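You operate a simulated robot arm through the tools that you are given. There is no shell and no other tool. Be economical: measure what you need, move in short steps, check, and stop when the job is done.

Carry out the task below with a simulated two-armed robot. There is one attempt and no reset: what you move stays moved.

TASK
Close up: red star screw into the gearbox, chain guard shut, its star knob and the orange lever tight.
Fine: the screw goes fully home; leave the tensioner where it is.

It is judged by the outcome, as a careful person would: the job done as asked, and still so three seconds after it is handed in. It fails if anything else is knocked over, pushed out of place, dropped, spilled or broken.

THE ROBOT
Two 7-joint arms with two-finger parallel grippers on one trunk, on a base that drives. Base frame: it is fixed to the floor where the robot stands at the start and does not move with it; the origin is under the middle of the robot, x ahead of it, y to its left, z up; the surface under the hand at the start is at about z = 900. Readings come in mm, degrees, newtons and seconds.
The left shoulder is at the start at [50, 209, 1196], the right one opposite. With the tool pointing down near the work surface each hand reaches from about 280 to 920 mm from the robot's upright axis, wherever it stands, measured 20 degrees to its own side. Places, roughly: chain guard [600, -1200, 1000]; guard star knob [500, -1500, 1000]; orange clamp lever [500, -1200, 900]; red star screw (5x5x6 cm) [500, 0, 900]; tensioner slide [500, -1300, 900]. Payload 4.4 kg a hand.
Tool frame (each hand has its own): the origin (TCP) lies between the finger pads and is the grasp point; the fingertips stand 23 mm ahead of it; z points along the fingers, y is the line along which they close. Largest opening 94 mm; finger width 38, thickness 10; the body of the gripper, 54 by 96 mm, starts 39 mm behind the TCP.
Orientation is that of the tool frame in the base frame, as a unit quaternion [w, x, y, z]. With the fingers straight down and closing along the base's y, the tool's x points along the base's -x, its y along +y and its z along -z.

THE INTERFACE
- The arms move only by the tool nudge_tool. It takes "left_steps", "right_steps" or both (then of equal length, played together; a hand with none holds still); each is a list of rows, each a list of 7 numbers: the shift along the tool's x, y, z in mm, then the turn, a rotation vector about the tool's x, y, z in degrees, then the gripper command, from -1 (fully open) to 1 (shut), values between in proportion. In form: [[x, y, z, wx, wy, wz, fingers], ...]. A call has 1 to 20 rows; each row shifts and turns the commanded pose from where the row before left it, along the tool's axes as they then stand. Rows are played at 5 a second. More than 50 mm and 8.6 degrees between two rows, or a gripper value outside its range, and nothing of the call is played. Where a pose cannot be reached the arm comes as near as it can. A force on the tool above 90 N (or 10 N above the force at the start of the call, whichever is more), or a blocked arm, ends the call early, and 0.2 s more pass. Each finger travels about 108 mm/s and halts on what it meets, pressing with about 40 N; the grip force reading is that of the motor and also rises with nothing between the fingers. The clock runs only during rows and for 0.2 s after the last one: add rows that do not move to give the fingers time. It gives the time, the measured TCP pose, the force on the tool (base axes), the opening and the grip force at its end, in the units of the frame above (readings bear some noise), with the torque about the TCP (base axes, N m) and any sound that the robot's microphone picked up.
- Cameras (640 x 400 px; columns grow to the right, rows downward): "scene" is now at [144.3, -22.4, 1363]; the picture's right is [-0.20, -0.98, 0.00], its down [-0.50, 0.10, -0.86] and it looks along [0.85, -0.17, -0.51] (base axes); focal length 279 px, centre (320, 200). "left" rides on the left gripper at [86, -16, -74] in its tool frame; the picture's right is [0.18, 0.98, 0.00], its down [-0.58, 0.11, -0.81] and it looks along [-0.79, 0.15, 0.59] (tool axes); focal length 243 px, centre (320, 200). "right" rides on the right gripper at [86, 16, -75] in its tool frame; the picture's right is [-0.18, 0.98, 0.00], its down [-0.58, -0.11, -0.81] and it looks along [-0.79, -0.15, 0.59] (tool axes); focal length 243 px, centre (320, 200). There is no depth. A picture from a camera that has moved, and an enlarged one, comes with that camera's place and axes in the base frame and with its lens. The place of the scene camera against the robot may be out by one fixed shift of up to 25 mm in any direction.
- get_image(camera): a new picture of that camera. The clock stands still meanwhile.
- raise_lower(by): slides the trunk up (or, below 0, down) by that many mm; the arms and the scene camera ride with it, the base frame stays. It gives what a move gives, with no picture.
- roll_base(legs): drives the robot by 1 to 6 legs, each [ahead, left, turn to the left] in mm, mm and degrees, along the robot's own axes; the way and the turn of a leg run together, so that a leg with both is an arc; at most 1500 mm and 180 degrees a leg. The arms and the cameras ride along, it lands a little off, and it stops where it bumps. It gives what a move gives.
- aim_head(pan, tilt): turns the head with the scene camera to pan (to the left, within 80 degrees either way) and tilt (down, from -29 to 69), counted from straight ahead of the robot. It gives what a move gives.
- inspect(camera, box): a new picture of the part [left, top, right, bottom] of that camera's present view, enlarged. The clock stands still meanwhile.
- sign_off(): hands the job in; it is judged then, once.

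Work in short steps. Places have to be worked out from the pictures, the camera data and where the tool is seen: move nearer, look again, correct. Check each grasp and each placing, and mend what went wrong. You have 120 turns and 108 pictures in all, those below and enlarged ones among them. Open the grippers and draw the arms clear of the work before you hand the job in, unless the task says otherwise; then end with one line.

The tools are called after "Request:" by a JSON object that holds its "name" and its "arguments". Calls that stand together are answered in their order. nudge_tool: Moves the arms, as the interface text tells. Its arguments: {"type":"object","properties":{"left_steps":{"type":"array","items":{"type":"array","items":{"type":"number"}}},"right_steps":{"type":"array","items":{"type":"array","items":{"type":"number"}}}},"required":[]} The other tools are called the same way: raise_lower (by) slides the trunk up or down; roll_base (legs) drives the base; aim_head (pan, tilt) turns the head that bears the scene camera; get_image (camera) takes a picture; inspect (camera, box) takes an enlarged picture of a part of a camera's view; sign_off () hands the job in.

At the start:

```text
time_s: 0.0
left_tcp_pos: [691.3, 124.3, 1263.3]
left_orientation: [0.0, -0.001, 1.0, 0.0]
left_contact_force: [0.0, 0.2, 0.0]
left_ft_torque: [-0.01, 0.04, 0.01]
left_opening: 94.0
left_finger_force: 0.1
right_tcp_pos: [468.1, -359.0, 1260.8]
right_orientation: [0.0, 0.0, 1.0, 0.0]
right_contact_force: [-0.4, -0.9, 0.0]
right_ft_torque: [0.0, -0.04, -0.01]
right_opening: 93.8
right_finger_force: 0.1
trunk travel left (down, up): [-275.0, 288.0]
robot x, y, heading: [0.4, 5.0, 0.0]
head pan, tilt: [-11.4, 30.3]
```

scene: 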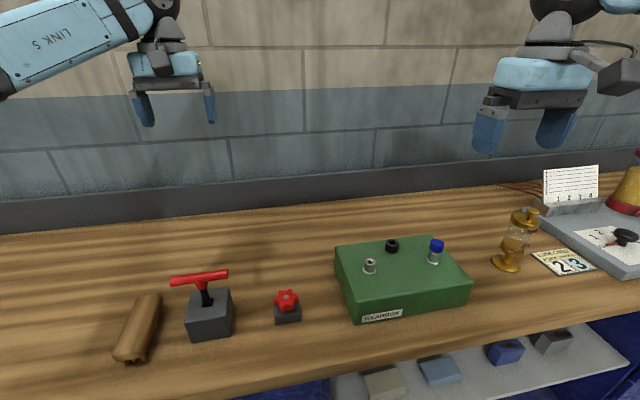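
right: 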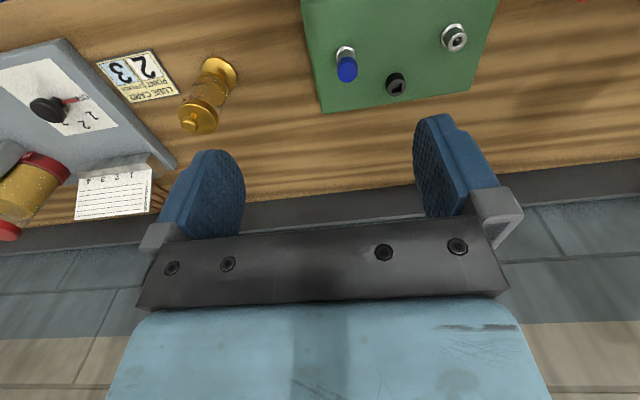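
left: 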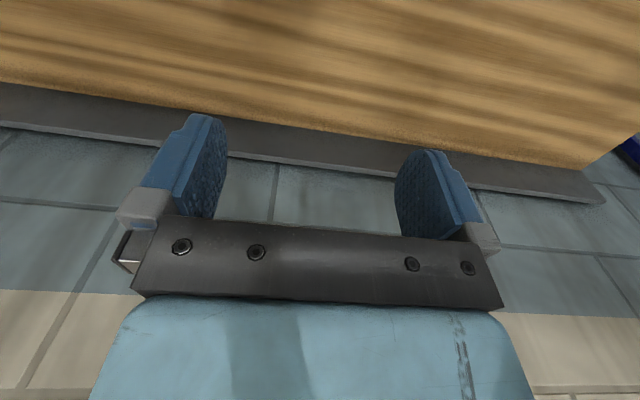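

I start by looking closely at the screw and the gearbox in the scene view.

Request:
{"name": "inspect", "arguments": {"camera": "scene", "box": [240, 220, 480, 370]}}

Request:
{"name": "inspect", "arguments": {"camera": "scene", "box": [480, 140, 640, 290]}}

Request:
{"name": "aim_head", "arguments": {"pan": -65, "tilt": 25}}

Request:
{"name": "get_image", "arguments": {"camera": "scene"}}

```text
2.67 times, centred on (360, 295) of scene
camera zoom: at [144.3, -22.4, 1363.0], right [-0.2, -0.98, 0.0], down [-0.5, 0.1, -0.86], along [0.85, -0.17, -0.51], focal length 743 px, centre (213, -53)
```

zoom: 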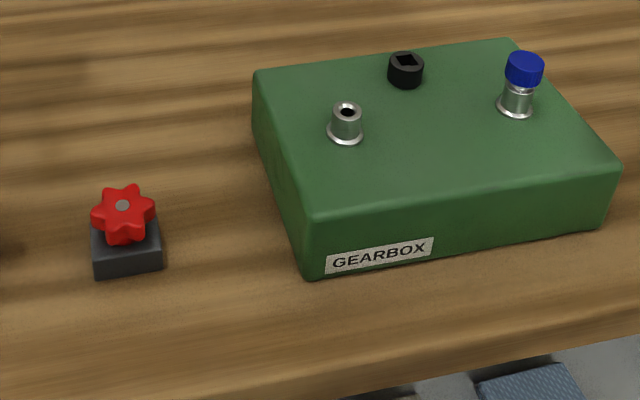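

```text
2.67 times, centred on (560, 215) of scene
camera zoom: at [144.3, -22.4, 1363.0], right [-0.2, -0.98, 0.0], down [-0.5, 0.1, -0.86], along [0.85, -0.17, -0.51], focal length 743 px, centre (-320, 160)
```

zoom: 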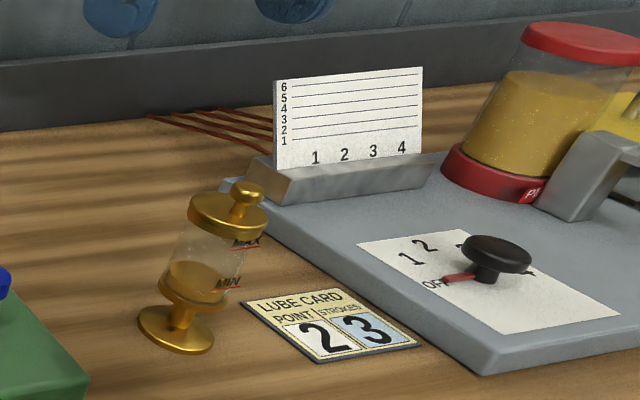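

```text
time_s: 1.2
left_tcp_pos: [690.6, 124.5, 1263.1]
left_orientation: [0.0, 0.0, 1.0, 0.0]
left_contact_force: [0.5, -0.1, 0.1]
left_ft_torque: [0.02, -0.03, -0.05]
left_opening: 93.9
left_finger_force: 0.0
right_tcp_pos: [468.2, -360.4, 1261.0]
right_orientation: [0.0, 0.0, 1.0, 0.0]
right_contact_force: [-0.2, 0.0, 0.7]
right_ft_torque: [-0.01, 0.02, 0.02]
right_opening: 93.7
right_finger_force: 0.1
trunk travel left (down, up): [-275.0, 288.0]
robot x, y, heading: [1.9, -1.6, -0.2]
head pan, tilt: [-65.0, 25.0]
```

```text
102 pictures are left
camera scene: at [94.8, -88.0, 1371.5], right [-0.91, -0.42, 0.0], down [-0.18, 0.38, -0.91], along [0.38, -0.82, -0.42], focal length 279 px, centre (320, 200)
```

scene: 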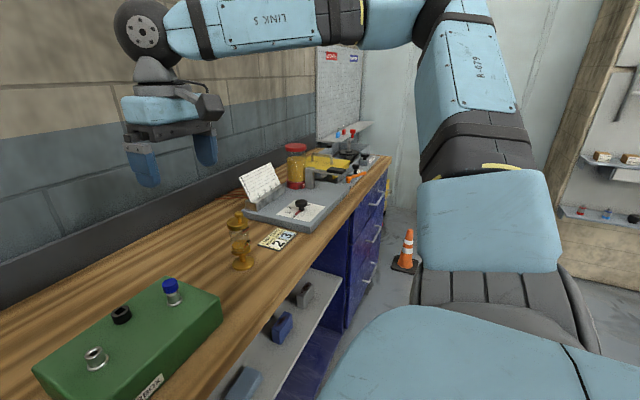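

The screw looks to be near [498,-30,~950] and the open threaded port (steel, bare) near [508,-190]; I send the right hand toward a place above the screw, staying high, to view it.

Request:
{"name": "nudge_tool", "arguments": {"right_steps": [[0, 40, 0, 0, 0, 0, -1], [0, 45, 0, 0, 0, 0, -1], [0, 45, 0, 0, 0, 0, -1], [0, 45, 10, 0, 0, 0, -1], [0, 45, 20, 0, 0, 0, -1], [-10, 45, 30, 0, 0, 0, -1], [-10, 45, 30, 0, 0, 0, -1], [-10, 20, 30, 0, 0, 0, -1], [0, 0, 0, 0, 0, 0, -1]]}}

Request:
{"name": "get_image", "arguments": {"camera": "right"}}

Request:
{"name": "aim_head", "arguments": {"pan": -10, "tilt": 40}}

Request:
{"name": "get_image", "arguments": {"camera": "scene"}}

```text
refused: row 6 steps farther than a row can; nothing moved
```

```text
101 pictures are left
camera right: at [382.2, -341.6, 1335.1], right [0.18, 0.98, 0.0], down [0.58, -0.11, 0.81], along [0.79, -0.15, -0.59], focal length 243 px, centre (320, 200)
```

right: 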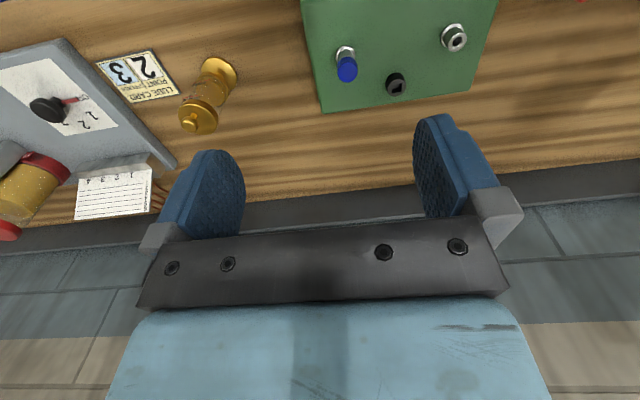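

```text
time_s: 2.5
left_tcp_pos: [690.1, 123.7, 1261.5]
left_orientation: [0.0, 0.0, 1.0, 0.0]
left_contact_force: [0.2, 0.1, 0.4]
left_ft_torque: [0.03, 0.01, -0.02]
left_opening: 93.9
left_finger_force: 0.0
right_tcp_pos: [469.2, -358.4, 1259.6]
right_orientation: [0.0, 0.001, 1.0, 0.0]
right_contact_force: [-0.5, -0.1, 0.7]
right_ft_torque: [0.02, 0.01, 0.0]
right_opening: 94.1
right_finger_force: 0.2
trunk travel left (down, up): [-275.0, 288.0]
robot x, y, heading: [1.6, -0.2, 0.0]
head pan, tilt: [-10.0, 40.0]
```

```text
100 pictures are left
camera scene: at [139.5, -19.3, 1348.2], right [-0.17, -0.98, 0.0], down [-0.63, 0.11, -0.77], along [0.75, -0.13, -0.64], focal length 279 px, centre (320, 200)
```

scene: 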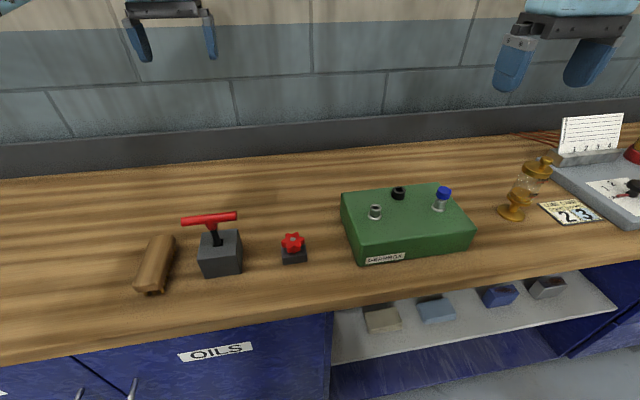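

The step was too long in one row; I repeat it with shorter rows.

Request:
{"name": "nudge_tool", "arguments": {"right_steps": [[0, 40, 0, 0, 0, 0, -1], [0, 40, 0, 0, 0, 0, -1], [0, 40, 0, 0, 0, 0, -1], [0, 40, 10, 0, 0, 0, -1], [0, 40, 10, 0, 0, 0, -1], [-10, 40, 20, 0, 0, 0, -1], [-10, 40, 20, 0, 0, 0, -1], [-10, 40, 20, 0, 0, 0, -1], [0, 10, 30, 0, 0, 0, -1], [0, 0, 0, 0, 0, 0, -1]]}}

Request:
{"name": "get_image", "arguments": {"camera": "right"}}

```text
time_s: 4.7
left_tcp_pos: [690.8, 124.3, 1262.1]
left_orientation: [0.0, -0.001, 1.0, 0.0]
left_contact_force: [0.2, 0.4, 0.3]
left_ft_torque: [0.01, 0.0, 0.02]
left_opening: 94.0
left_finger_force: 0.0
right_tcp_pos: [475.5, -110.7, 1174.0]
right_orientation: [0.001, 0.0, 1.0, 0.001]
right_contact_force: [0.7, -0.2, -0.8]
right_ft_torque: [0.0, 0.05, -0.03]
right_opening: 93.9
right_finger_force: 0.0
right hand out of reach, approached as far as the arm can: row 7, 8, 9
trunk travel left (down, up): [-275.0, 288.0]
robot x, y, heading: [2.5, -2.5, 0.2]
head pan, tilt: [-10.0, 40.0]
```

```text
99 pictures are left
camera right: at [390.5, -91.8, 1247.9], right [0.18, 0.98, 0.0], down [0.58, -0.11, 0.81], along [0.79, -0.15, -0.59], focal length 243 px, centre (320, 200)
```

right: 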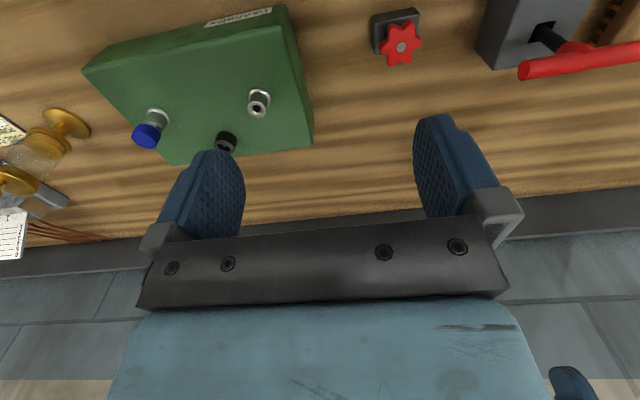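

Crossing to the left is limited for the right arm, so I drive the base left by 170 mm and look again. Two-view estimate of the port: about [540,-194,977].

Request:
{"name": "roll_base", "arguments": {"legs": [[0, 170, 0]]}}

Request:
{"name": "get_image", "arguments": {"camera": "right"}}

```text
time_s: 6.8
left_tcp_pos: [691.4, 290.1, 1262.8]
left_orientation: [0.0, 0.003, 1.0, 0.0]
left_contact_force: [0.6, -0.1, 0.0]
left_ft_torque: [-0.02, -0.02, -0.02]
left_opening: 94.3
left_finger_force: 0.2
right_tcp_pos: [476.2, 57.6, 1172.9]
right_orientation: [0.0, 0.003, 1.0, 0.001]
right_contact_force: [1.0, 0.0, 1.4]
right_ft_torque: [0.02, 0.01, -0.02]
right_opening: 94.3
right_finger_force: 0.1
trunk travel left (down, up): [-275.0, 288.0]
robot x, y, heading: [1.2, 171.2, -0.6]
head pan, tilt: [-10.0, 40.0]
```

```text
98 pictures are left
camera right: at [390.7, 75.9, 1247.9], right [0.19, 0.98, 0.0], down [0.58, -0.11, 0.81], along [0.79, -0.15, -0.59], focal length 243 px, centre (320, 200)
```

right: 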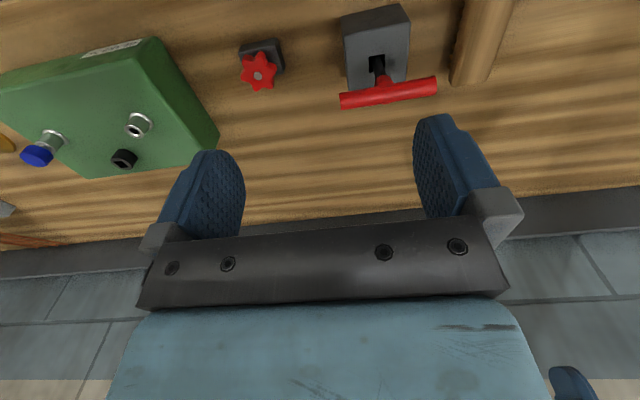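

Two views put the knob's top at about [520,-25,954]. I bring the hand above it at z≈1040 with fingers open.

Request:
{"name": "nudge_tool", "arguments": {"right_steps": [[-15, -28, 20, 0, 0, 0, -1], [-15, -28, 30, 0, 0, 0, -1], [-14, -27, 40, 0, 0, 0, -1], [0, 0, 40, 0, 0, 0, -1], [0, 0, 0, 0, 0, 0, -1]]}}

Request:
{"name": "get_image", "arguments": {"camera": "right"}}

Request:
{"name": "get_image", "arguments": {"camera": "scene"}}

```text
refused: row 3 steps farther than a row can; nothing moved
```

```text
97 pictures are left
camera right: at [390.7, 75.9, 1247.9], right [0.19, 0.98, 0.0], down [0.58, -0.11, 0.81], along [0.79, -0.15, -0.59], focal length 243 px, centre (320, 200)
```

right: 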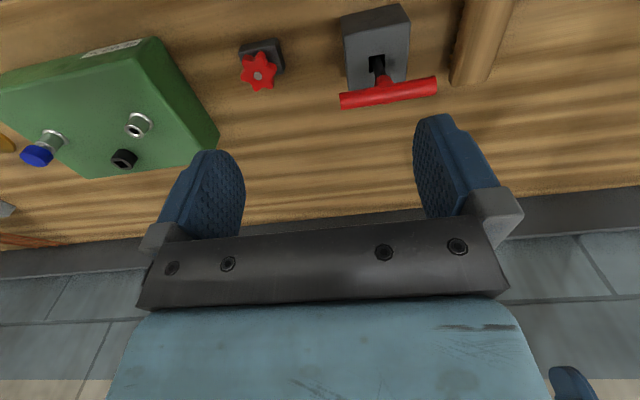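

```text
96 pictures are left
camera scene: at [139.8, 149.5, 1348.2], right [-0.18, -0.98, 0.0], down [-0.63, 0.11, -0.77], along [0.75, -0.14, -0.64], focal length 279 px, centre (320, 200)
```

scene: 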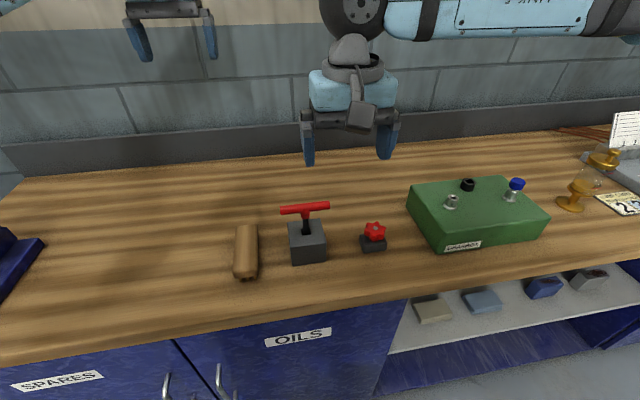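

One row was slightly too long; I resend with smaller rows.

Request:
{"name": "nudge_tool", "arguments": {"right_steps": [[-11, -21, 20, 0, 0, 0, -1], [-11, -21, 30, 0, 0, 0, -1], [-11, -21, 30, 0, 0, 0, -1], [-11, -20, 30, 0, 0, 0, -1], [0, 0, 20, 0, 0, 0, -1], [0, 0, 0, 0, 0, 0, -1]]}}

Request:
{"name": "get_image", "arguments": {"camera": "right"}}

Request:
{"name": "get_image", "arguments": {"camera": "scene"}}

```text
time_s: 8.2
left_tcp_pos: [690.7, 290.1, 1263.7]
left_orientation: [0.0, 0.002, 1.0, 0.0]
left_contact_force: [-1.3, 0.1, -0.1]
left_ft_torque: [0.0, 0.02, 0.03]
left_opening: 94.1
left_finger_force: 0.1
right_tcp_pos: [518.8, -26.0, 1041.8]
right_orientation: [-0.001, 0.002, 1.0, 0.001]
right_contact_force: [0.2, -0.3, -0.8]
right_ft_torque: [0.0, 0.01, -0.02]
right_opening: 93.9
right_finger_force: 0.0
trunk travel left (down, up): [-275.0, 288.0]
robot x, y, heading: [1.8, 170.6, -0.3]
head pan, tilt: [-10.0, 40.0]
```

```text
95 pictures are left
camera right: at [433.3, -8.8, 1116.4], right [0.19, 0.98, 0.0], down [0.58, -0.11, 0.81], along [0.79, -0.15, -0.59], focal length 243 px, centre (320, 200)
```

right: 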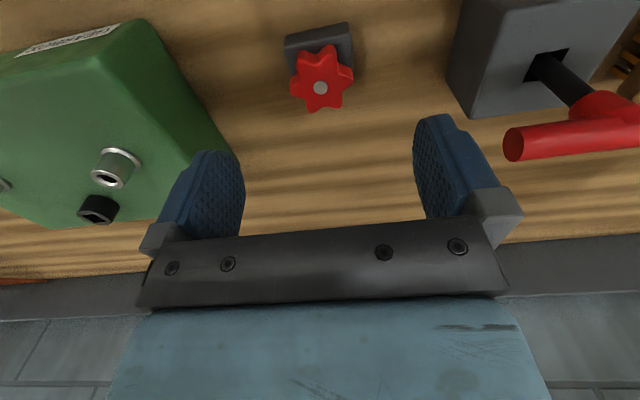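

```text
94 pictures are left
camera scene: at [139.4, 149.6, 1348.3], right [-0.18, -0.98, 0.0], down [-0.63, 0.11, -0.77], along [0.75, -0.14, -0.64], focal length 279 px, centre (320, 200)
```

scene: 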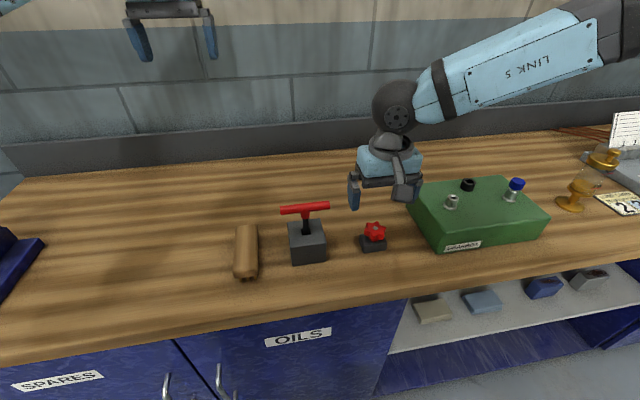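

Knob is centred under the hand at about [520.8,-24.8]. I zoom to judge knob and block heights before lowering.

Request:
{"name": "inspect", "arguments": {"camera": "right", "box": [260, 0, 380, 125]}}

Request:
{"name": "inspect", "arguments": {"camera": "scene", "box": [340, 200, 420, 265]}}

```text
3.20 times, centred on (320, 62) of right
camera zoom: at [433.3, -8.8, 1116.4], right [0.19, 0.98, 0.0], down [0.58, -0.11, 0.81], along [0.79, -0.15, -0.59], focal length 776 px, centre (320, 640)
```

zoom: 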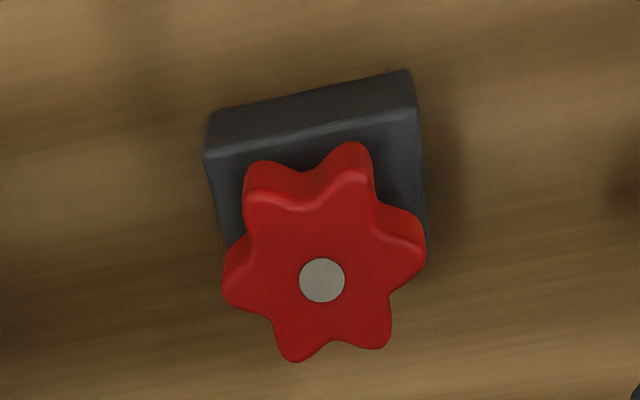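

```text
6.15 times, centred on (380, 232) of scene
camera zoom: at [139.4, 149.6, 1348.3], right [-0.18, -0.98, 0.0], down [-0.63, 0.11, -0.77], along [0.75, -0.14, -0.64], focal length 1715 px, centre (-49, 0)
```

zoom: 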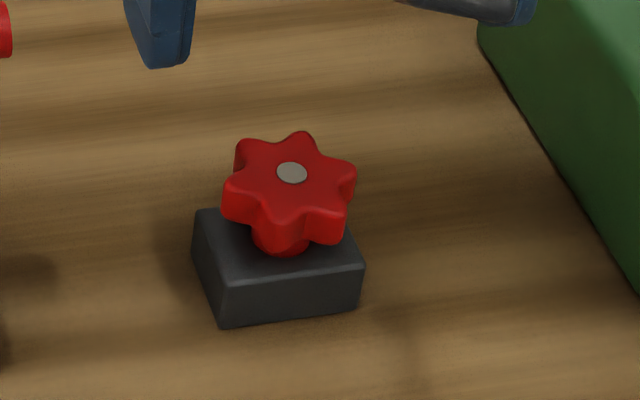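

The six lobes sit on the ±y axis, so I turn the hand -30° about its z to get two lobes per pad, then lower to TCP z≈951 (tips above the block top ≈922).

Request:
{"name": "nudge_tool", "arguments": {"right_steps": [[0, 1, 0, 0, 0, -7.5, -0.5], [0, 0, 0, 0, 0, -7.5, -0.5], [0, 0, 0, 0, 0, -7.5, -0.5], [0, 0, 0, 0, 0, -7.5, -0.5], [0, 0, 30, 0, 0, 0, -0.5], [0, 0, 30, 0, 0, 0, -0.5], [0, 0, 20, 0, 0, 0, -0.5], [0, 0, 10, 0, 0, 0, -0.5], [0, 0, 0, 0, 0, 0, -0.5]]}}

Request:
{"name": "get_image", "arguments": {"camera": "right"}}

Request:
{"name": "inspect", "arguments": {"camera": "scene", "box": [330, 150, 450, 270]}}

```text
time_s: 10.2
left_tcp_pos: [690.7, 290.6, 1261.9]
left_orientation: [0.0, 0.003, 1.0, 0.0]
left_contact_force: [0.0, -0.7, -0.3]
left_ft_torque: [-0.02, 0.0, -0.03]
left_opening: 94.2
left_finger_force: 0.0
right_tcp_pos: [518.5, -22.8, 954.0]
right_orientation: [0.001, -0.257, 0.966, 0.002]
right_contact_force: [0.7, 0.1, 0.5]
right_ft_torque: [0.0, 0.01, 0.0]
right_opening: 70.6
right_finger_force: 0.0
trunk travel left (down, up): [-275.0, 288.0]
robot x, y, heading: [0.2, 168.3, -0.1]
head pan, tilt: [-10.0, 40.0]
```

```text
91 pictures are left
camera right: at [436.3, -50.4, 1028.2], right [-0.33, 0.94, 0.0], down [0.56, 0.19, 0.81], along [0.76, 0.27, -0.59], focal length 243 px, centre (320, 200)
```

right: 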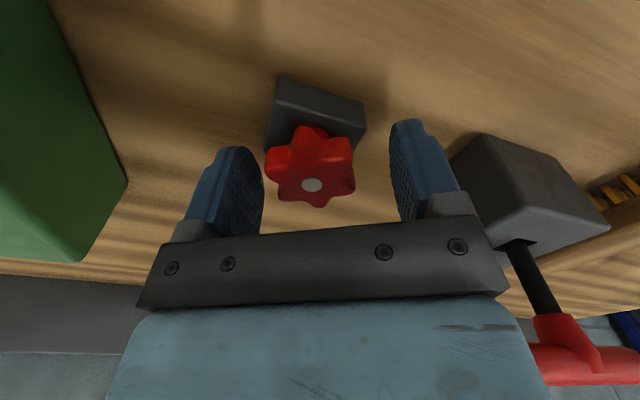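

```text
3.33 times, centred on (390, 210) of scene
camera zoom: at [139.7, 149.6, 1348.2], right [-0.18, -0.98, 0.0], down [-0.63, 0.11, -0.77], along [0.75, -0.14, -0.64], focal length 929 px, centre (87, 167)
```

zoom: 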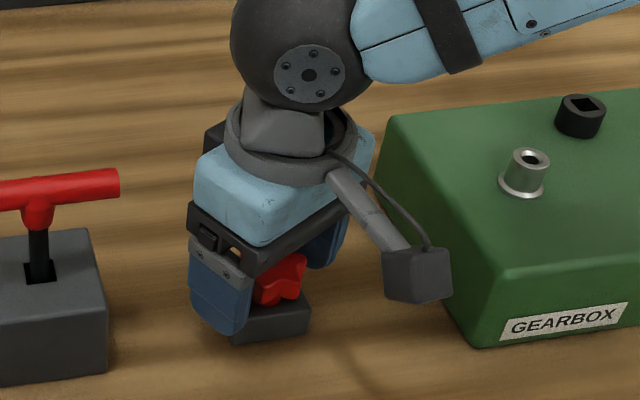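

The knob is about 3.5 mm toward tool -y; I centre it, lower 6 mm more and close.

Request:
{"name": "nudge_tool", "arguments": {"right_steps": [[0, -3.5, 3, 0, 0, 0, -0.5], [0, 0, 3, 0, 0, 0, -0.5], [0, 0, 0, 0, 0, 0, 0], [0, 0, 0, 0, 0, 0, 0.3], [0, 0, 0, 0, 0, 0, 0.3], [0, 0, 0, 0, 0, 0, 0.3]]}}

Request:
{"name": "get_image", "arguments": {"camera": "right"}}

```text
time_s: 11.6
left_tcp_pos: [690.8, 290.2, 1261.7]
left_orientation: [0.001, 0.003, 1.0, 0.0]
left_contact_force: [0.4, 0.6, 0.3]
left_ft_torque: [-0.04, -0.04, -0.02]
left_opening: 93.8
left_finger_force: 0.1
right_tcp_pos: [521.7, -27.8, 949.1]
right_orientation: [0.001, -0.256, 0.967, 0.001]
right_contact_force: [-0.8, -1.5, -0.3]
right_ft_torque: [0.0, 0.02, 0.01]
right_opening: 42.6
right_finger_force: 40.0
trunk travel left (down, up): [-275.0, 288.0]
robot x, y, heading: [-2.3, 169.6, -0.4]
head pan, tilt: [-10.0, 40.0]
```

```text
89 pictures are left
camera right: at [439.1, -55.5, 1023.0], right [-0.33, 0.94, 0.0], down [0.56, 0.19, 0.81], along [0.76, 0.27, -0.59], focal length 243 px, centre (320, 200)
```

right: 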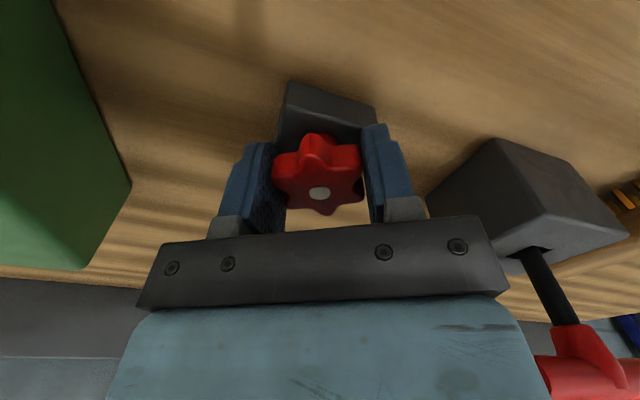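

Gripped at 42.6 mm with 40 N. I lift straight up 90 mm and check that only the screw comes.

Request:
{"name": "nudge_tool", "arguments": {"right_steps": [[0, 0, -10, 0, 0, 0, 0.6], [0, 0, -15, 0, 0, 0, 0.6], [0, 0, -20, 0, 0, 0, 0.6], [0, 0, -25, 0, 0, 0, 0.6], [0, 0, -30, 0, 0, 0, 0.6], [0, 0, 0, 0, 0, 0, 0.6]]}}

Request:
{"name": "get_image", "arguments": {"camera": "right"}}

Request:
{"name": "inspect", "arguments": {"camera": "scene", "box": [330, 110, 450, 260]}}

```text
time_s: 13.0
left_tcp_pos: [691.7, 290.3, 1262.2]
left_orientation: [0.0, 0.003, 1.0, 0.0]
left_contact_force: [-0.6, -0.4, -0.6]
left_ft_torque: [0.0, 0.01, -0.02]
left_opening: 94.2
left_finger_force: 0.2
right_tcp_pos: [522.7, -27.9, 1045.5]
right_orientation: [-0.001, -0.256, 0.967, 0.001]
right_contact_force: [0.1, -0.7, -0.3]
right_ft_torque: [-0.02, -0.02, -0.01]
right_opening: 18.7
right_finger_force: 0.0
trunk travel left (down, up): [-275.0, 288.0]
robot x, y, heading: [1.3, 170.2, -0.3]
head pan, tilt: [-10.0, 40.0]
```

```text
88 pictures are left
camera right: at [439.6, -54.8, 1120.9], right [-0.33, 0.94, 0.0], down [0.56, 0.19, 0.81], along [0.76, 0.27, -0.59], focal length 243 px, centre (320, 200)
```

right: 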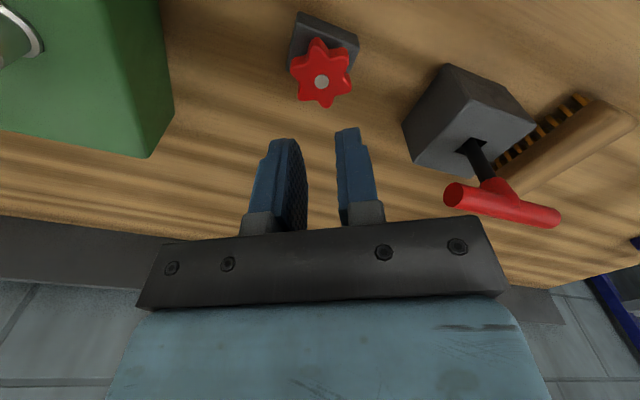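

```text
2.67 times, centred on (390, 185) of scene
camera zoom: at [140.3, 149.3, 1348.1], right [-0.18, -0.98, 0.0], down [-0.63, 0.11, -0.77], along [0.75, -0.14, -0.64], focal length 743 px, centre (133, 240)
```

zoom: 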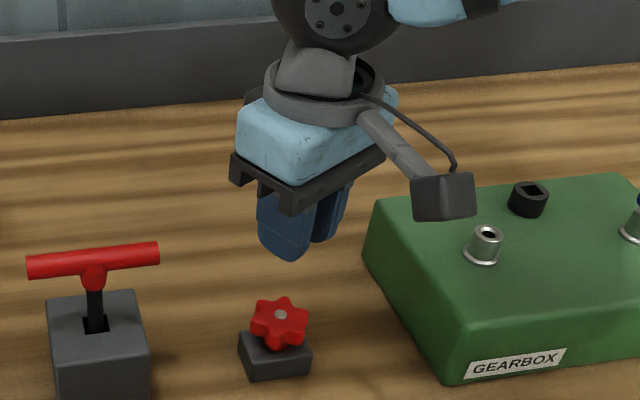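

The fingers slid off; the screw stayed in its block. I reopen, regrip a little lower and harder, and lift just a few mm while reading the force.

Request:
{"name": "nudge_tool", "arguments": {"right_steps": [[0, 0, 0, 0, 0, 0, -0.5], [0, 0, 35, 0, 0, 0, -0.5], [0, 0, 35, 0, 0, 0, -0.5], [0, 0, 28, 0, 0, 0, -0.5], [0, 0, 0, 0, 0, 0, -0.5], [0, 0, 0, 0, 0, 0, 1], [0, 0, 0, 0, 0, 0, 1], [0, 0, 0, 0, 0, 0, 1]]}}

Request:
{"name": "nudge_tool", "arguments": {"right_steps": [[0, 0, -2, 0, 0, 0, 1], [0, 0, -2, 0, 0, 0, 1]]}}

Request:
{"name": "get_image", "arguments": {"camera": "right"}}

```text
time_s: 14.8
left_tcp_pos: [691.7, 291.2, 1262.7]
left_orientation: [0.0, 0.002, 1.0, 0.0]
left_contact_force: [0.8, -0.9, -0.8]
left_ft_torque: [-0.02, 0.03, -0.03]
left_opening: 94.2
left_finger_force: 0.0
right_tcp_pos: [519.9, -29.7, 949.7]
right_orientation: [0.001, -0.257, 0.967, 0.002]
right_contact_force: [-0.5, 1.0, 1.1]
right_ft_torque: [0.01, 0.0, -0.01]
right_opening: 42.5
right_finger_force: 39.9
trunk travel left (down, up): [-275.0, 288.0]
robot x, y, heading: [-0.6, 169.2, -0.3]
head pan, tilt: [-10.0, 40.0]
```

```text
time_s: 15.4
left_tcp_pos: [691.0, 289.4, 1263.5]
left_orientation: [0.0, 0.003, 1.0, 0.0]
left_contact_force: [0.1, -0.1, -0.2]
left_ft_torque: [-0.01, -0.03, -0.03]
left_opening: 94.1
left_finger_force: 0.1
right_tcp_pos: [520.3, -27.3, 953.5]
right_orientation: [0.0, -0.256, 0.967, 0.001]
right_contact_force: [-4.0, -0.8, -2.2]
right_ft_torque: [-0.02, 0.2, 0.01]
right_opening: 42.8
right_finger_force: 39.9
trunk travel left (down, up): [-275.0, 288.0]
robot x, y, heading: [4.3, 169.5, -0.3]
head pan, tilt: [-10.0, 40.0]
```

```text
86 pictures are left
camera right: at [438.4, -55.2, 1028.5], right [-0.33, 0.94, 0.0], down [0.56, 0.19, 0.81], along [0.76, 0.27, -0.59], focal length 243 px, centre (320, 200)
```

right: 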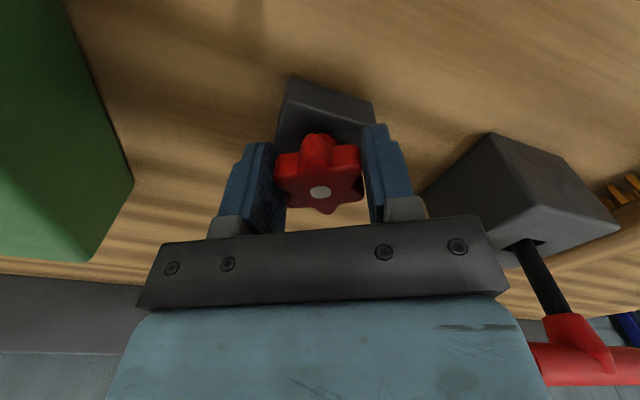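

The knob followed the hand by 4 mm with little force, so it lifts freely; I go on upward slowly.

Request:
{"name": "nudge_tool", "arguments": {"right_steps": [[0, 0, -3, 0, 0, 0, 1], [0, 0, -3, 0, 0, 0, 1], [0, 0, -3, 0, 0, 0, 1], [0, 0, -3, 0, 0, 0, 1]]}}

Request:
{"name": "get_image", "arguments": {"camera": "right"}}

```text
time_s: 16.4
left_tcp_pos: [691.5, 290.6, 1262.9]
left_orientation: [-0.001, 0.002, 1.0, -0.001]
left_contact_force: [-0.5, -0.2, -0.1]
left_ft_torque: [0.01, 0.02, -0.02]
left_opening: 93.9
left_finger_force: 0.1
right_tcp_pos: [520.3, -27.2, 966.9]
right_orientation: [0.001, -0.256, 0.967, 0.001]
right_contact_force: [-8.9, 0.0, -3.3]
right_ft_torque: [-0.06, 0.4, 0.04]
right_opening: 42.6
right_finger_force: 40.1
trunk travel left (down, up): [-275.0, 288.0]
robot x, y, heading: [-2.4, 170.0, -0.4]
head pan, tilt: [-10.0, 40.0]
```

```text
85 pictures are left
camera right: at [438.4, -54.8, 1040.2], right [-0.33, 0.94, 0.0], down [0.56, 0.19, 0.81], along [0.76, 0.26, -0.59], focal length 243 px, centre (320, 200)
```

right: 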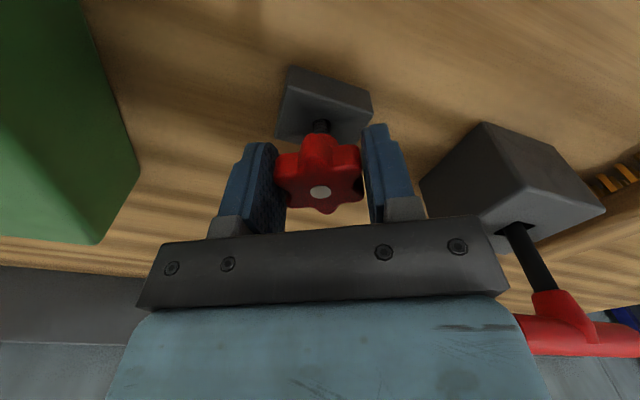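

The screw rises with the hand; a 9 N side load pushes toward -x, so I ease 1.5 mm that way and continue to lift.

Request:
{"name": "nudge_tool", "arguments": {"right_steps": [[1.3, 0.7, 0, 0, 0, 0, 1], [0, 0, -3, 0, 0, 0, 1], [0, 0, -3, 0, 0, 0, 1], [0, 0, -3, 0, 0, 0, 1]]}}

Request:
{"name": "inspect", "arguments": {"camera": "right", "box": [230, 40, 420, 240]}}

```text
time_s: 17.4
left_tcp_pos: [691.7, 290.9, 1261.8]
left_orientation: [-0.001, 0.002, 1.0, 0.0]
left_contact_force: [-0.3, -0.4, 0.3]
left_ft_torque: [-0.03, -0.02, -0.01]
left_opening: 93.7
left_finger_force: 0.0
right_tcp_pos: [520.9, -27.1, 975.4]
right_orientation: [0.001, -0.256, 0.967, -0.001]
right_contact_force: [-0.4, 0.6, -1.1]
right_ft_torque: [0.03, 0.02, -0.01]
right_opening: 42.8
right_finger_force: 39.5
trunk travel left (down, up): [-275.0, 288.0]
robot x, y, heading: [-0.5, 170.4, -0.2]
head pan, tilt: [-10.0, 40.0]
```

```text
2.00 times, centred on (325, 140) of right
camera zoom: at [438.1, -54.3, 1049.0], right [-0.33, 0.94, 0.0], down [0.56, 0.19, 0.81], along [0.76, 0.26, -0.59], focal length 485 px, centre (310, 320)
```

zoom: 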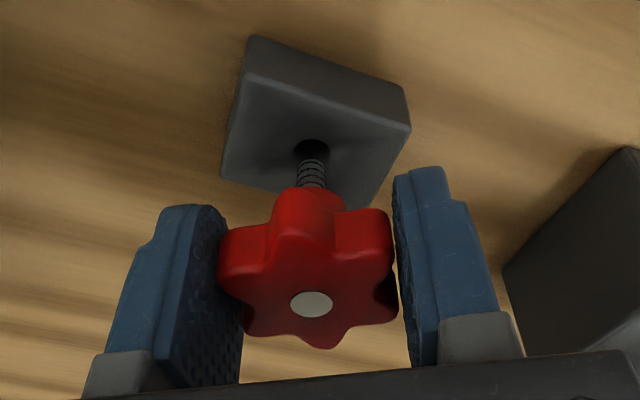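

The side load is gone and the shank is nearly out of the block; I lift further to clear.

Request:
{"name": "nudge_tool", "arguments": {"right_steps": [[0, 0, -5, 0, 0, 0, 1], [0, 0, -10, 0, 0, 0, 1], [0, 0, -20, 0, 0, 0, 1], [0, 0, -25, 0, 0, 0, 1], [0, 0, -20, 0, 0, 0, 1], [0, 0, 0, 0, 0, 0, 1]]}}

Request:
{"name": "get_image", "arguments": {"camera": "right"}}

Request:
{"name": "inspect", "arguments": {"camera": "scene", "box": [310, 110, 470, 260]}}

```text
time_s: 18.8
left_tcp_pos: [692.0, 290.6, 1261.9]
left_orientation: [0.0, 0.003, 1.0, 0.0]
left_contact_force: [0.1, 0.7, 0.4]
left_ft_torque: [0.0, 0.03, 0.04]
left_opening: 94.1
left_finger_force: 0.0
right_tcp_pos: [520.7, -26.8, 1052.8]
right_orientation: [0.0, -0.256, 0.967, 0.001]
right_contact_force: [0.6, 0.4, -0.3]
right_ft_torque: [-0.02, 0.05, 0.04]
right_opening: 42.7
right_finger_force: 40.1
trunk travel left (down, up): [-275.0, 288.0]
robot x, y, heading: [-0.7, 166.3, -0.2]
head pan, tilt: [-10.0, 40.0]
```

```text
83 pictures are left
camera right: at [438.9, -54.9, 1127.7], right [-0.33, 0.94, 0.0], down [0.56, 0.19, 0.81], along [0.76, 0.27, -0.59], focal length 243 px, centre (320, 200)
```

right: 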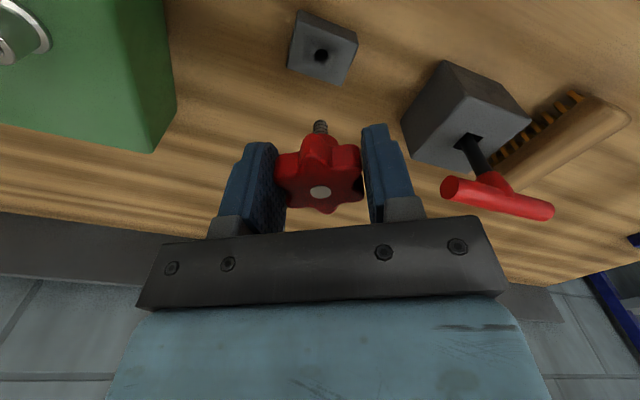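

```text
2.67 times, centred on (390, 185) of scene
camera zoom: at [140.2, 149.3, 1348.1], right [-0.18, -0.98, 0.0], down [-0.63, 0.11, -0.77], along [0.75, -0.14, -0.64], focal length 743 px, centre (133, 240)
```

zoom: 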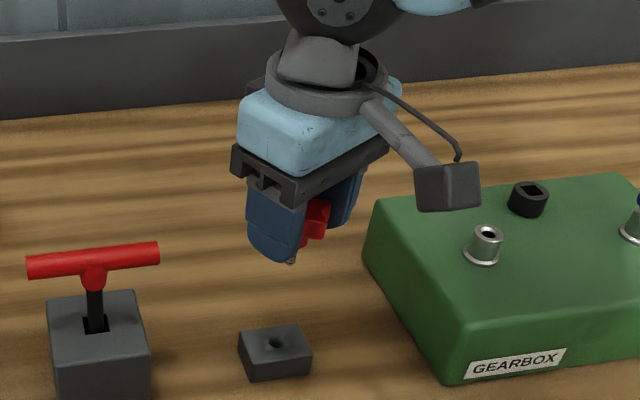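

Screw held upright, tip about 45 mm below the TCP. I carry it toward the port, stopping ~45 mm short to measure the port's place.

Request:
{"name": "nudge_tool", "arguments": {"right_steps": [[11, -29, -5, 0, 0, 0, 1], [11, -29, -5, 0, 0, 0, 1], [11, -29, -5, 0, 0, 0, 1], [11, -29, 0, 0, 0, 0, 1], [0, 0, 0, 0, 0, 0, 1]]}}

Request:
{"name": "get_image", "arguments": {"camera": "right"}}

Request:
{"name": "inspect", "arguments": {"camera": "scene", "box": [370, 110, 530, 210]}}

```text
time_s: 20.0
left_tcp_pos: [691.7, 291.2, 1261.7]
left_orientation: [0.0, 0.003, 1.0, 0.0]
left_contact_force: [-0.1, 0.7, 0.7]
left_ft_torque: [-0.03, -0.03, 0.0]
left_opening: 93.7
left_finger_force: 0.1
right_tcp_pos: [539.1, -148.5, 1070.2]
right_orientation: [0.0, -0.257, 0.966, 0.0]
right_contact_force: [0.5, 1.0, -0.6]
right_ft_torque: [-0.02, 0.01, 0.02]
right_opening: 42.7
right_finger_force: 40.0
trunk travel left (down, up): [-275.0, 288.0]
robot x, y, heading: [0.3, 168.5, -0.1]
head pan, tilt: [-10.0, 40.0]
```

```text
81 pictures are left
camera right: at [457.2, -176.0, 1145.4], right [-0.33, 0.94, 0.0], down [0.56, 0.19, 0.81], along [0.76, 0.26, -0.59], focal length 243 px, centre (320, 200)
```

right: 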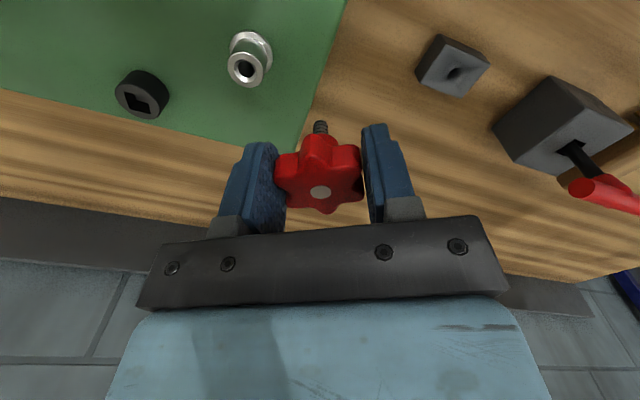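

```text
4.00 times, centred on (450, 160) of scene
camera zoom: at [140.1, 150.3, 1348.1], right [-0.18, -0.98, 0.0], down [-0.63, 0.11, -0.77], along [0.75, -0.14, -0.64], focal length 1115 px, centre (-200, 360)
```

zoom: 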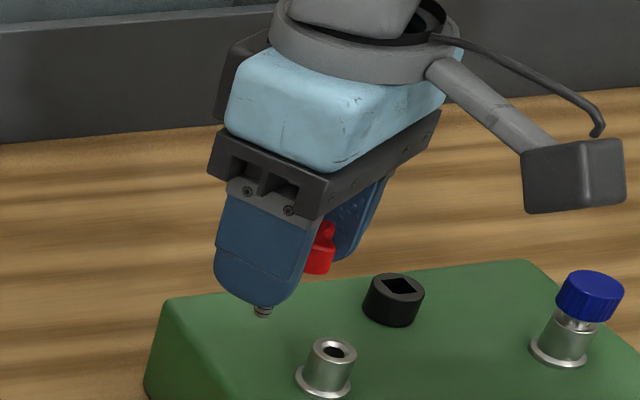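

Port hole measures near [547,-197,~977]. Before aligning, I turn the wrist back (counter-clockwise) as far as useful, to have stroke for driving clockwise.

Request:
{"name": "nudge_tool", "arguments": {"right_steps": [[0, 0, 0, 0, 0, -8, 1], [0, 0, 0, 0, 0, -8, 1], [0, 0, 0, 0, 0, -8, 1], [0, 0, 0, 0, 0, -8, 1], [0, 0, 0, 0, 0, -8, 1], [0, 0, 0, 0, 0, -8, 1], [0, 0, 0, 0, 0, -8, 1], [0, 0, 0, 0, 0, -8, 1], [0, 0, 0, 0, 0, -8, 1], [0, 0, 0, 0, 0, -8, 1], [0, 0, 0, 0, 0, -8, 1], [0, 0, 0, 0, 0, 0, 1]]}}

Request:
{"name": "get_image", "arguments": {"camera": "right"}}

Request:
{"name": "get_image", "arguments": {"camera": "scene"}}

```text
time_s: 22.6
left_tcp_pos: [691.7, 289.8, 1261.9]
left_orientation: [0.0, 0.001, 1.0, 0.0]
left_contact_force: [-0.4, -0.3, -0.2]
left_ft_torque: [-0.02, 0.01, -0.01]
left_opening: 94.3
left_finger_force: 0.0
right_tcp_pos: [314.8, 26.8, 1008.5]
right_orientation: [-0.026, 0.762, -0.647, 0.016]
right_contact_force: [0.0, 0.7, -1.0]
right_ft_torque: [0.0, 0.0, 0.01]
right_opening: 42.5
right_finger_force: 40.3
right hand out of reach, approached as far as the arm can: row 3, 4, 5, 6, 7, 8, 9, 10, 11
trunk travel left (down, up): [-275.0, 288.0]
robot x, y, heading: [0.3, 169.8, 0.0]
head pan, tilt: [-10.0, 40.0]
```

```text
79 pictures are left
camera right: at [309.4, -59.6, 1081.2], right [-1.0, 0.02, -0.06], down [-0.03, 0.58, 0.82], along [0.05, 0.82, -0.57], focal length 243 px, centre (320, 200)
```

right: 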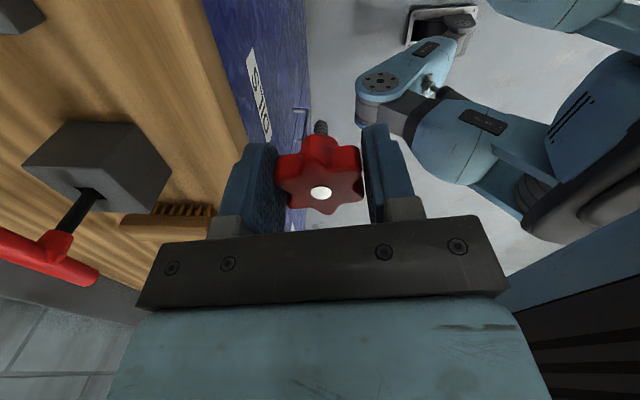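

```text
78 pictures are left
camera scene: at [139.9, 149.5, 1348.2], right [-0.18, -0.98, 0.0], down [-0.63, 0.11, -0.77], along [0.75, -0.14, -0.64], focal length 279 px, centre (320, 200)
```

scene: 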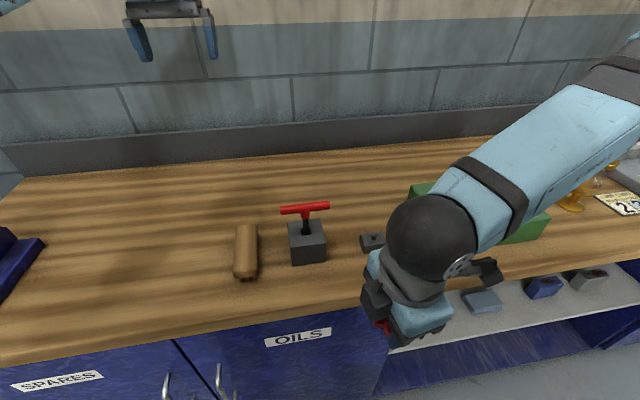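

The wrist limit was hit and the hand drifted to an odd pose, though without touching anything. I raise slightly to learn where the commanded pose stands.

Request:
{"name": "nudge_tool", "arguments": {"right_steps": [[0, 0, -20, 0, 0, 0, 1], [0, 0, 0, 0, 0, 0, 1]]}}

```text
time_s: 23.2
left_tcp_pos: [691.1, 289.9, 1262.2]
left_orientation: [0.0, 0.003, 1.0, -0.001]
left_contact_force: [0.3, 0.1, 0.1]
left_ft_torque: [0.0, 0.0, -0.02]
left_opening: 93.8
left_finger_force: 0.1
right_tcp_pos: [315.0, 34.9, 1025.9]
right_orientation: [-0.027, 0.76, -0.649, 0.018]
right_contact_force: [0.9, -0.3, -1.0]
right_ft_torque: [0.01, 0.01, 0.03]
right_opening: 42.8
right_finger_force: 39.9
right hand out of reach, approached as far as the arm can: row 1
trunk travel left (down, up): [-275.0, 288.0]
robot x, y, heading: [-2.6, 168.8, -0.4]
head pan, tilt: [-10.0, 40.0]
```

It answered mostly with the asked 20 mm rise. I now turn back clockwise in small steps and watch.

Request:
{"name": "nudge_tool", "arguments": {"right_steps": [[0, 0, 0, 0, 0, 8, 1], [0, 0, 0, 0, 0, 8, 1], [0, 0, 0, 0, 0, 0, 1]]}}

```text
time_s: 24.0
left_tcp_pos: [691.8, 291.0, 1260.6]
left_orientation: [-0.001, 0.002, 1.0, -0.001]
left_contact_force: [-0.2, -0.1, -0.1]
left_ft_torque: [-0.01, 0.02, 0.0]
left_opening: 94.1
left_finger_force: 0.1
right_tcp_pos: [312.3, 34.5, 1025.0]
right_orientation: [0.028, -0.664, 0.747, -0.012]
right_contact_force: [0.8, 0.1, -0.6]
right_ft_torque: [0.01, 0.05, -0.02]
right_opening: 42.6
right_finger_force: 40.0
trunk travel left (down, up): [-275.0, 288.0]
robot x, y, heading: [-0.4, 168.5, -0.2]
head pan, tilt: [-10.0, 40.0]
```

Commands build on the reached pose, good. I turn back to the -30° yaw in place.

Request:
{"name": "nudge_tool", "arguments": {"right_steps": [[0, 0, -5, 0, 0, 8, 1], [0, 0, -5, 0, 0, 8, 1], [0, 0, -5, 0, 0, 8, 1], [0, 0, -5, 0, 0, 8, 1], [0, 0, -5, 0, 0, 8, 1], [0, 0, -5, 0, 0, 8, 1], [0, 0, 0, 0, 0, 5, 1], [0, 0, 0, 0, 0, 0, 1]]}}

```text
time_s: 25.8
left_tcp_pos: [691.7, 290.4, 1261.8]
left_orientation: [0.0, 0.003, 1.0, 0.0]
left_contact_force: [-0.1, -0.1, 0.3]
left_ft_torque: [-0.02, -0.03, 0.0]
left_opening: 93.8
left_finger_force: 0.1
right_tcp_pos: [310.9, 34.8, 1055.2]
right_orientation: [0.03, -0.262, 0.965, 0.002]
right_contact_force: [-0.2, 0.3, -0.5]
right_ft_torque: [-0.02, -0.04, -0.01]
right_opening: 42.9
right_finger_force: 39.9
trunk travel left (down, up): [-275.0, 288.0]
robot x, y, heading: [-1.9, 167.8, -0.1]
head pan, tilt: [-10.0, 40.0]
```

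Small 3.4° tilt crept in; I correct it and carry the screw back to [540,-150,1070].

Request:
{"name": "nudge_tool", "arguments": {"right_steps": [[0, 0, -5, -0.7, 3.4, 0.3, 1], [-13.4, -34.3, -2, 0, 0, 0, 1], [-13.4, -34.3, -2, 0, 0, 0, 1], [-13.4, -34.3, -2, 0, 0, 0, 1], [-13.4, -34.3, -2, 0, 0, 0, 1], [-13.4, -34.3, -2, 0, 0, 0, 1], [-13.4, -34.3, 0, 0, 0, 0, 1], [-13.4, -34.3, 0, 0, 0, 0, 1], [-13.4, -34.3, 0, 0, 0, 0, 1], [0, 0, 0, 0, 0, 0, 1]]}}

Request:
{"name": "get_image", "arguments": {"camera": "right"}}

```text
time_s: 28.0
left_tcp_pos: [689.9, 292.0, 1262.7]
left_orientation: [0.0, 0.003, 1.0, 0.0]
left_contact_force: [0.6, -0.5, -0.3]
left_ft_torque: [0.01, 0.02, -0.02]
left_opening: 94.0
left_finger_force: 0.0
right_tcp_pos: [540.1, -153.0, 1075.2]
right_orientation: [0.0, -0.26, 0.966, -0.002]
right_contact_force: [0.3, -0.5, -0.3]
right_ft_torque: [0.01, 0.01, 0.02]
right_opening: 43.0
right_finger_force: 39.9
trunk travel left (down, up): [-275.0, 288.0]
robot x, y, heading: [3.9, 170.1, -0.3]
head pan, tilt: [-10.0, 40.0]
```

```text
77 pictures are left
camera right: at [459.5, -180.2, 1149.6], right [-0.33, 0.94, 0.0], down [0.56, 0.2, 0.81], along [0.76, 0.27, -0.59], focal length 243 px, centre (320, 200)
```

right: 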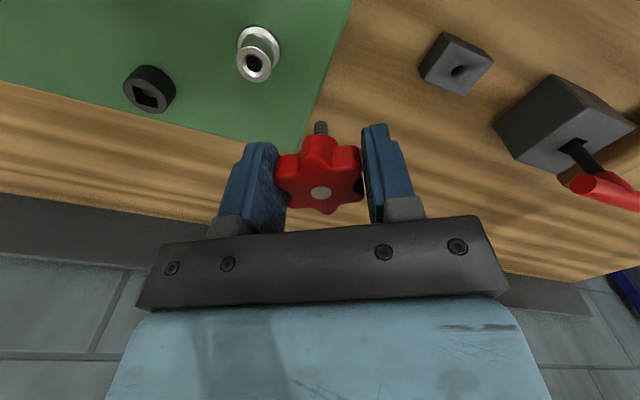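

Port axis works out at [546.5,-198.5]. I move over it, keeping the tip ~25 mm above, and check by picture.

Request:
{"name": "nudge_tool", "arguments": {"right_steps": [[8.8, -21.3, 0, 0, 0, 0, 1], [8.8, -21.4, 5, 0, 0, 0, 1], [0, 0, 20, 0, 0, 0, 1], [0, 0, 0, 0, 0, 0, 1]]}}

Request:
{"name": "inspect", "arguments": {"camera": "right", "box": [240, 40, 400, 140]}}

Request:
{"name": "inspect", "arguments": {"camera": "scene", "box": [400, 110, 560, 210]}}

```text
time_s: 29.0
left_tcp_pos: [690.4, 291.3, 1262.7]
left_orientation: [0.0, 0.003, 1.0, 0.001]
left_contact_force: [-0.8, -0.4, -0.2]
left_ft_torque: [0.03, -0.02, 0.01]
left_opening: 94.0
left_finger_force: 0.0
right_tcp_pos: [548.1, -195.2, 1047.3]
right_orientation: [0.001, -0.259, 0.966, -0.001]
right_contact_force: [-0.6, -0.3, -0.4]
right_ft_torque: [-0.04, 0.02, -0.01]
right_opening: 42.7
right_finger_force: 39.4
trunk travel left (down, up): [-275.0, 288.0]
robot x, y, heading: [0.9, 172.5, -0.2]
head pan, tilt: [-10.0, 40.0]
```

```text
4.00 times, centred on (320, 90) of right
camera zoom: at [465.4, -223.6, 1122.1], right [-0.33, 0.94, 0.0], down [0.56, 0.2, 0.81], along [0.76, 0.27, -0.59], focal length 970 px, centre (320, 640)
```

zoom: 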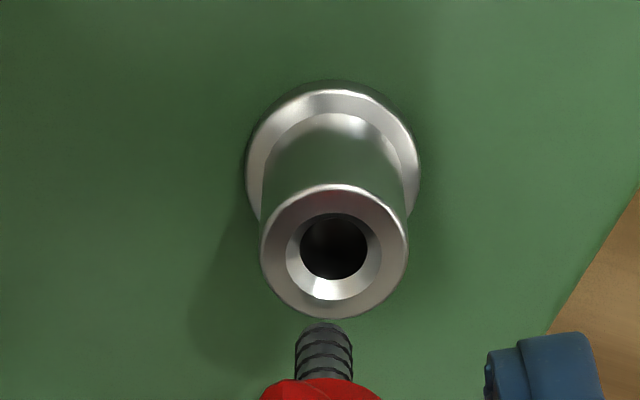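

```text
4.00 times, centred on (480, 160) of scene
camera zoom: at [139.4, 149.3, 1348.3], right [-0.18, -0.98, 0.0], down [-0.63, 0.11, -0.77], along [0.75, -0.14, -0.64], focal length 1115 px, centre (-320, 360)
```

zoom: 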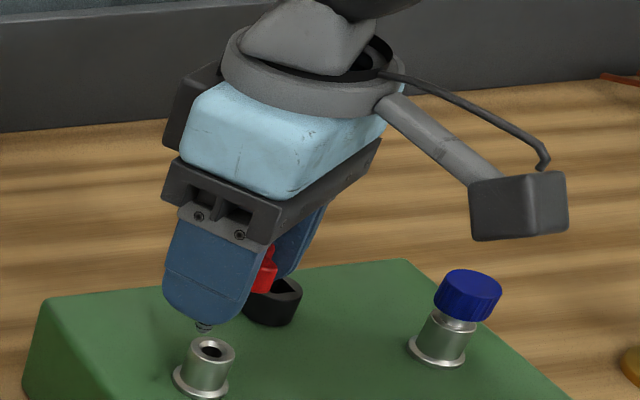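

The hole's distance along the viewing direction is ambiguous from one view, so I turn the wrist +90° about the screw axis to see the tip and hole from another side.

Request:
{"name": "nudge_tool", "arguments": {"right_steps": [[0, 0, 0, 0, 0, 7.5, 1], [0, 0, 0, 0, 0, 7.5, 1], [0, 0, 0, 0, 0, 7.5, 1], [0, 0, 0, 0, 0, 7.5, 1], [0, 0, 0, 0, 0, 7.5, 1], [0, 0, 0, 0, 0, 7.5, 1], [0, 0, 0, 0, 0, 7.5, 1], [0, 0, 0, 0, 0, 7.5, 1], [0, 0, 0, 0, 0, 7.5, 1], [0, 0, 0, 0, 0, 7.5, 1], [0, 0, 0, 0, 0, 7.5, 1], [0, 0, 0, 0, 0, 7.5, 1], [0, 0, 0, 0, 0, 0, 1]]}}

Request:
{"name": "inspect", "arguments": {"camera": "right", "box": [240, 40, 400, 140]}}

```text
time_s: 31.8
left_tcp_pos: [691.1, 290.7, 1262.0]
left_orientation: [0.0, 0.002, 1.0, 0.001]
left_contact_force: [0.7, 0.3, 0.0]
left_ft_torque: [0.0, -0.02, -0.01]
left_opening: 94.2
left_finger_force: 0.0
right_tcp_pos: [545.4, -196.1, 1046.5]
right_orientation: [0.0, 0.5, 0.866, 0.001]
right_contact_force: [1.2, 0.1, -0.4]
right_ft_torque: [0.0, 0.0, 0.0]
right_opening: 42.6
right_finger_force: 40.9
trunk travel left (down, up): [-275.0, 288.0]
robot x, y, heading: [1.1, 168.0, -0.4]
head pan, tilt: [-10.0, 40.0]
```

```text
4.00 times, centred on (320, 90) of right
camera zoom: at [517.0, -111.3, 1121.6], right [0.94, 0.33, 0.0], down [0.19, -0.56, 0.81], along [0.27, -0.76, -0.59], focal length 970 px, centre (320, 640)
```

zoom: 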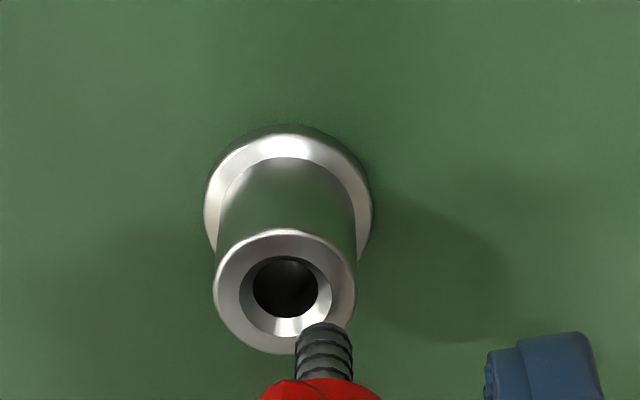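

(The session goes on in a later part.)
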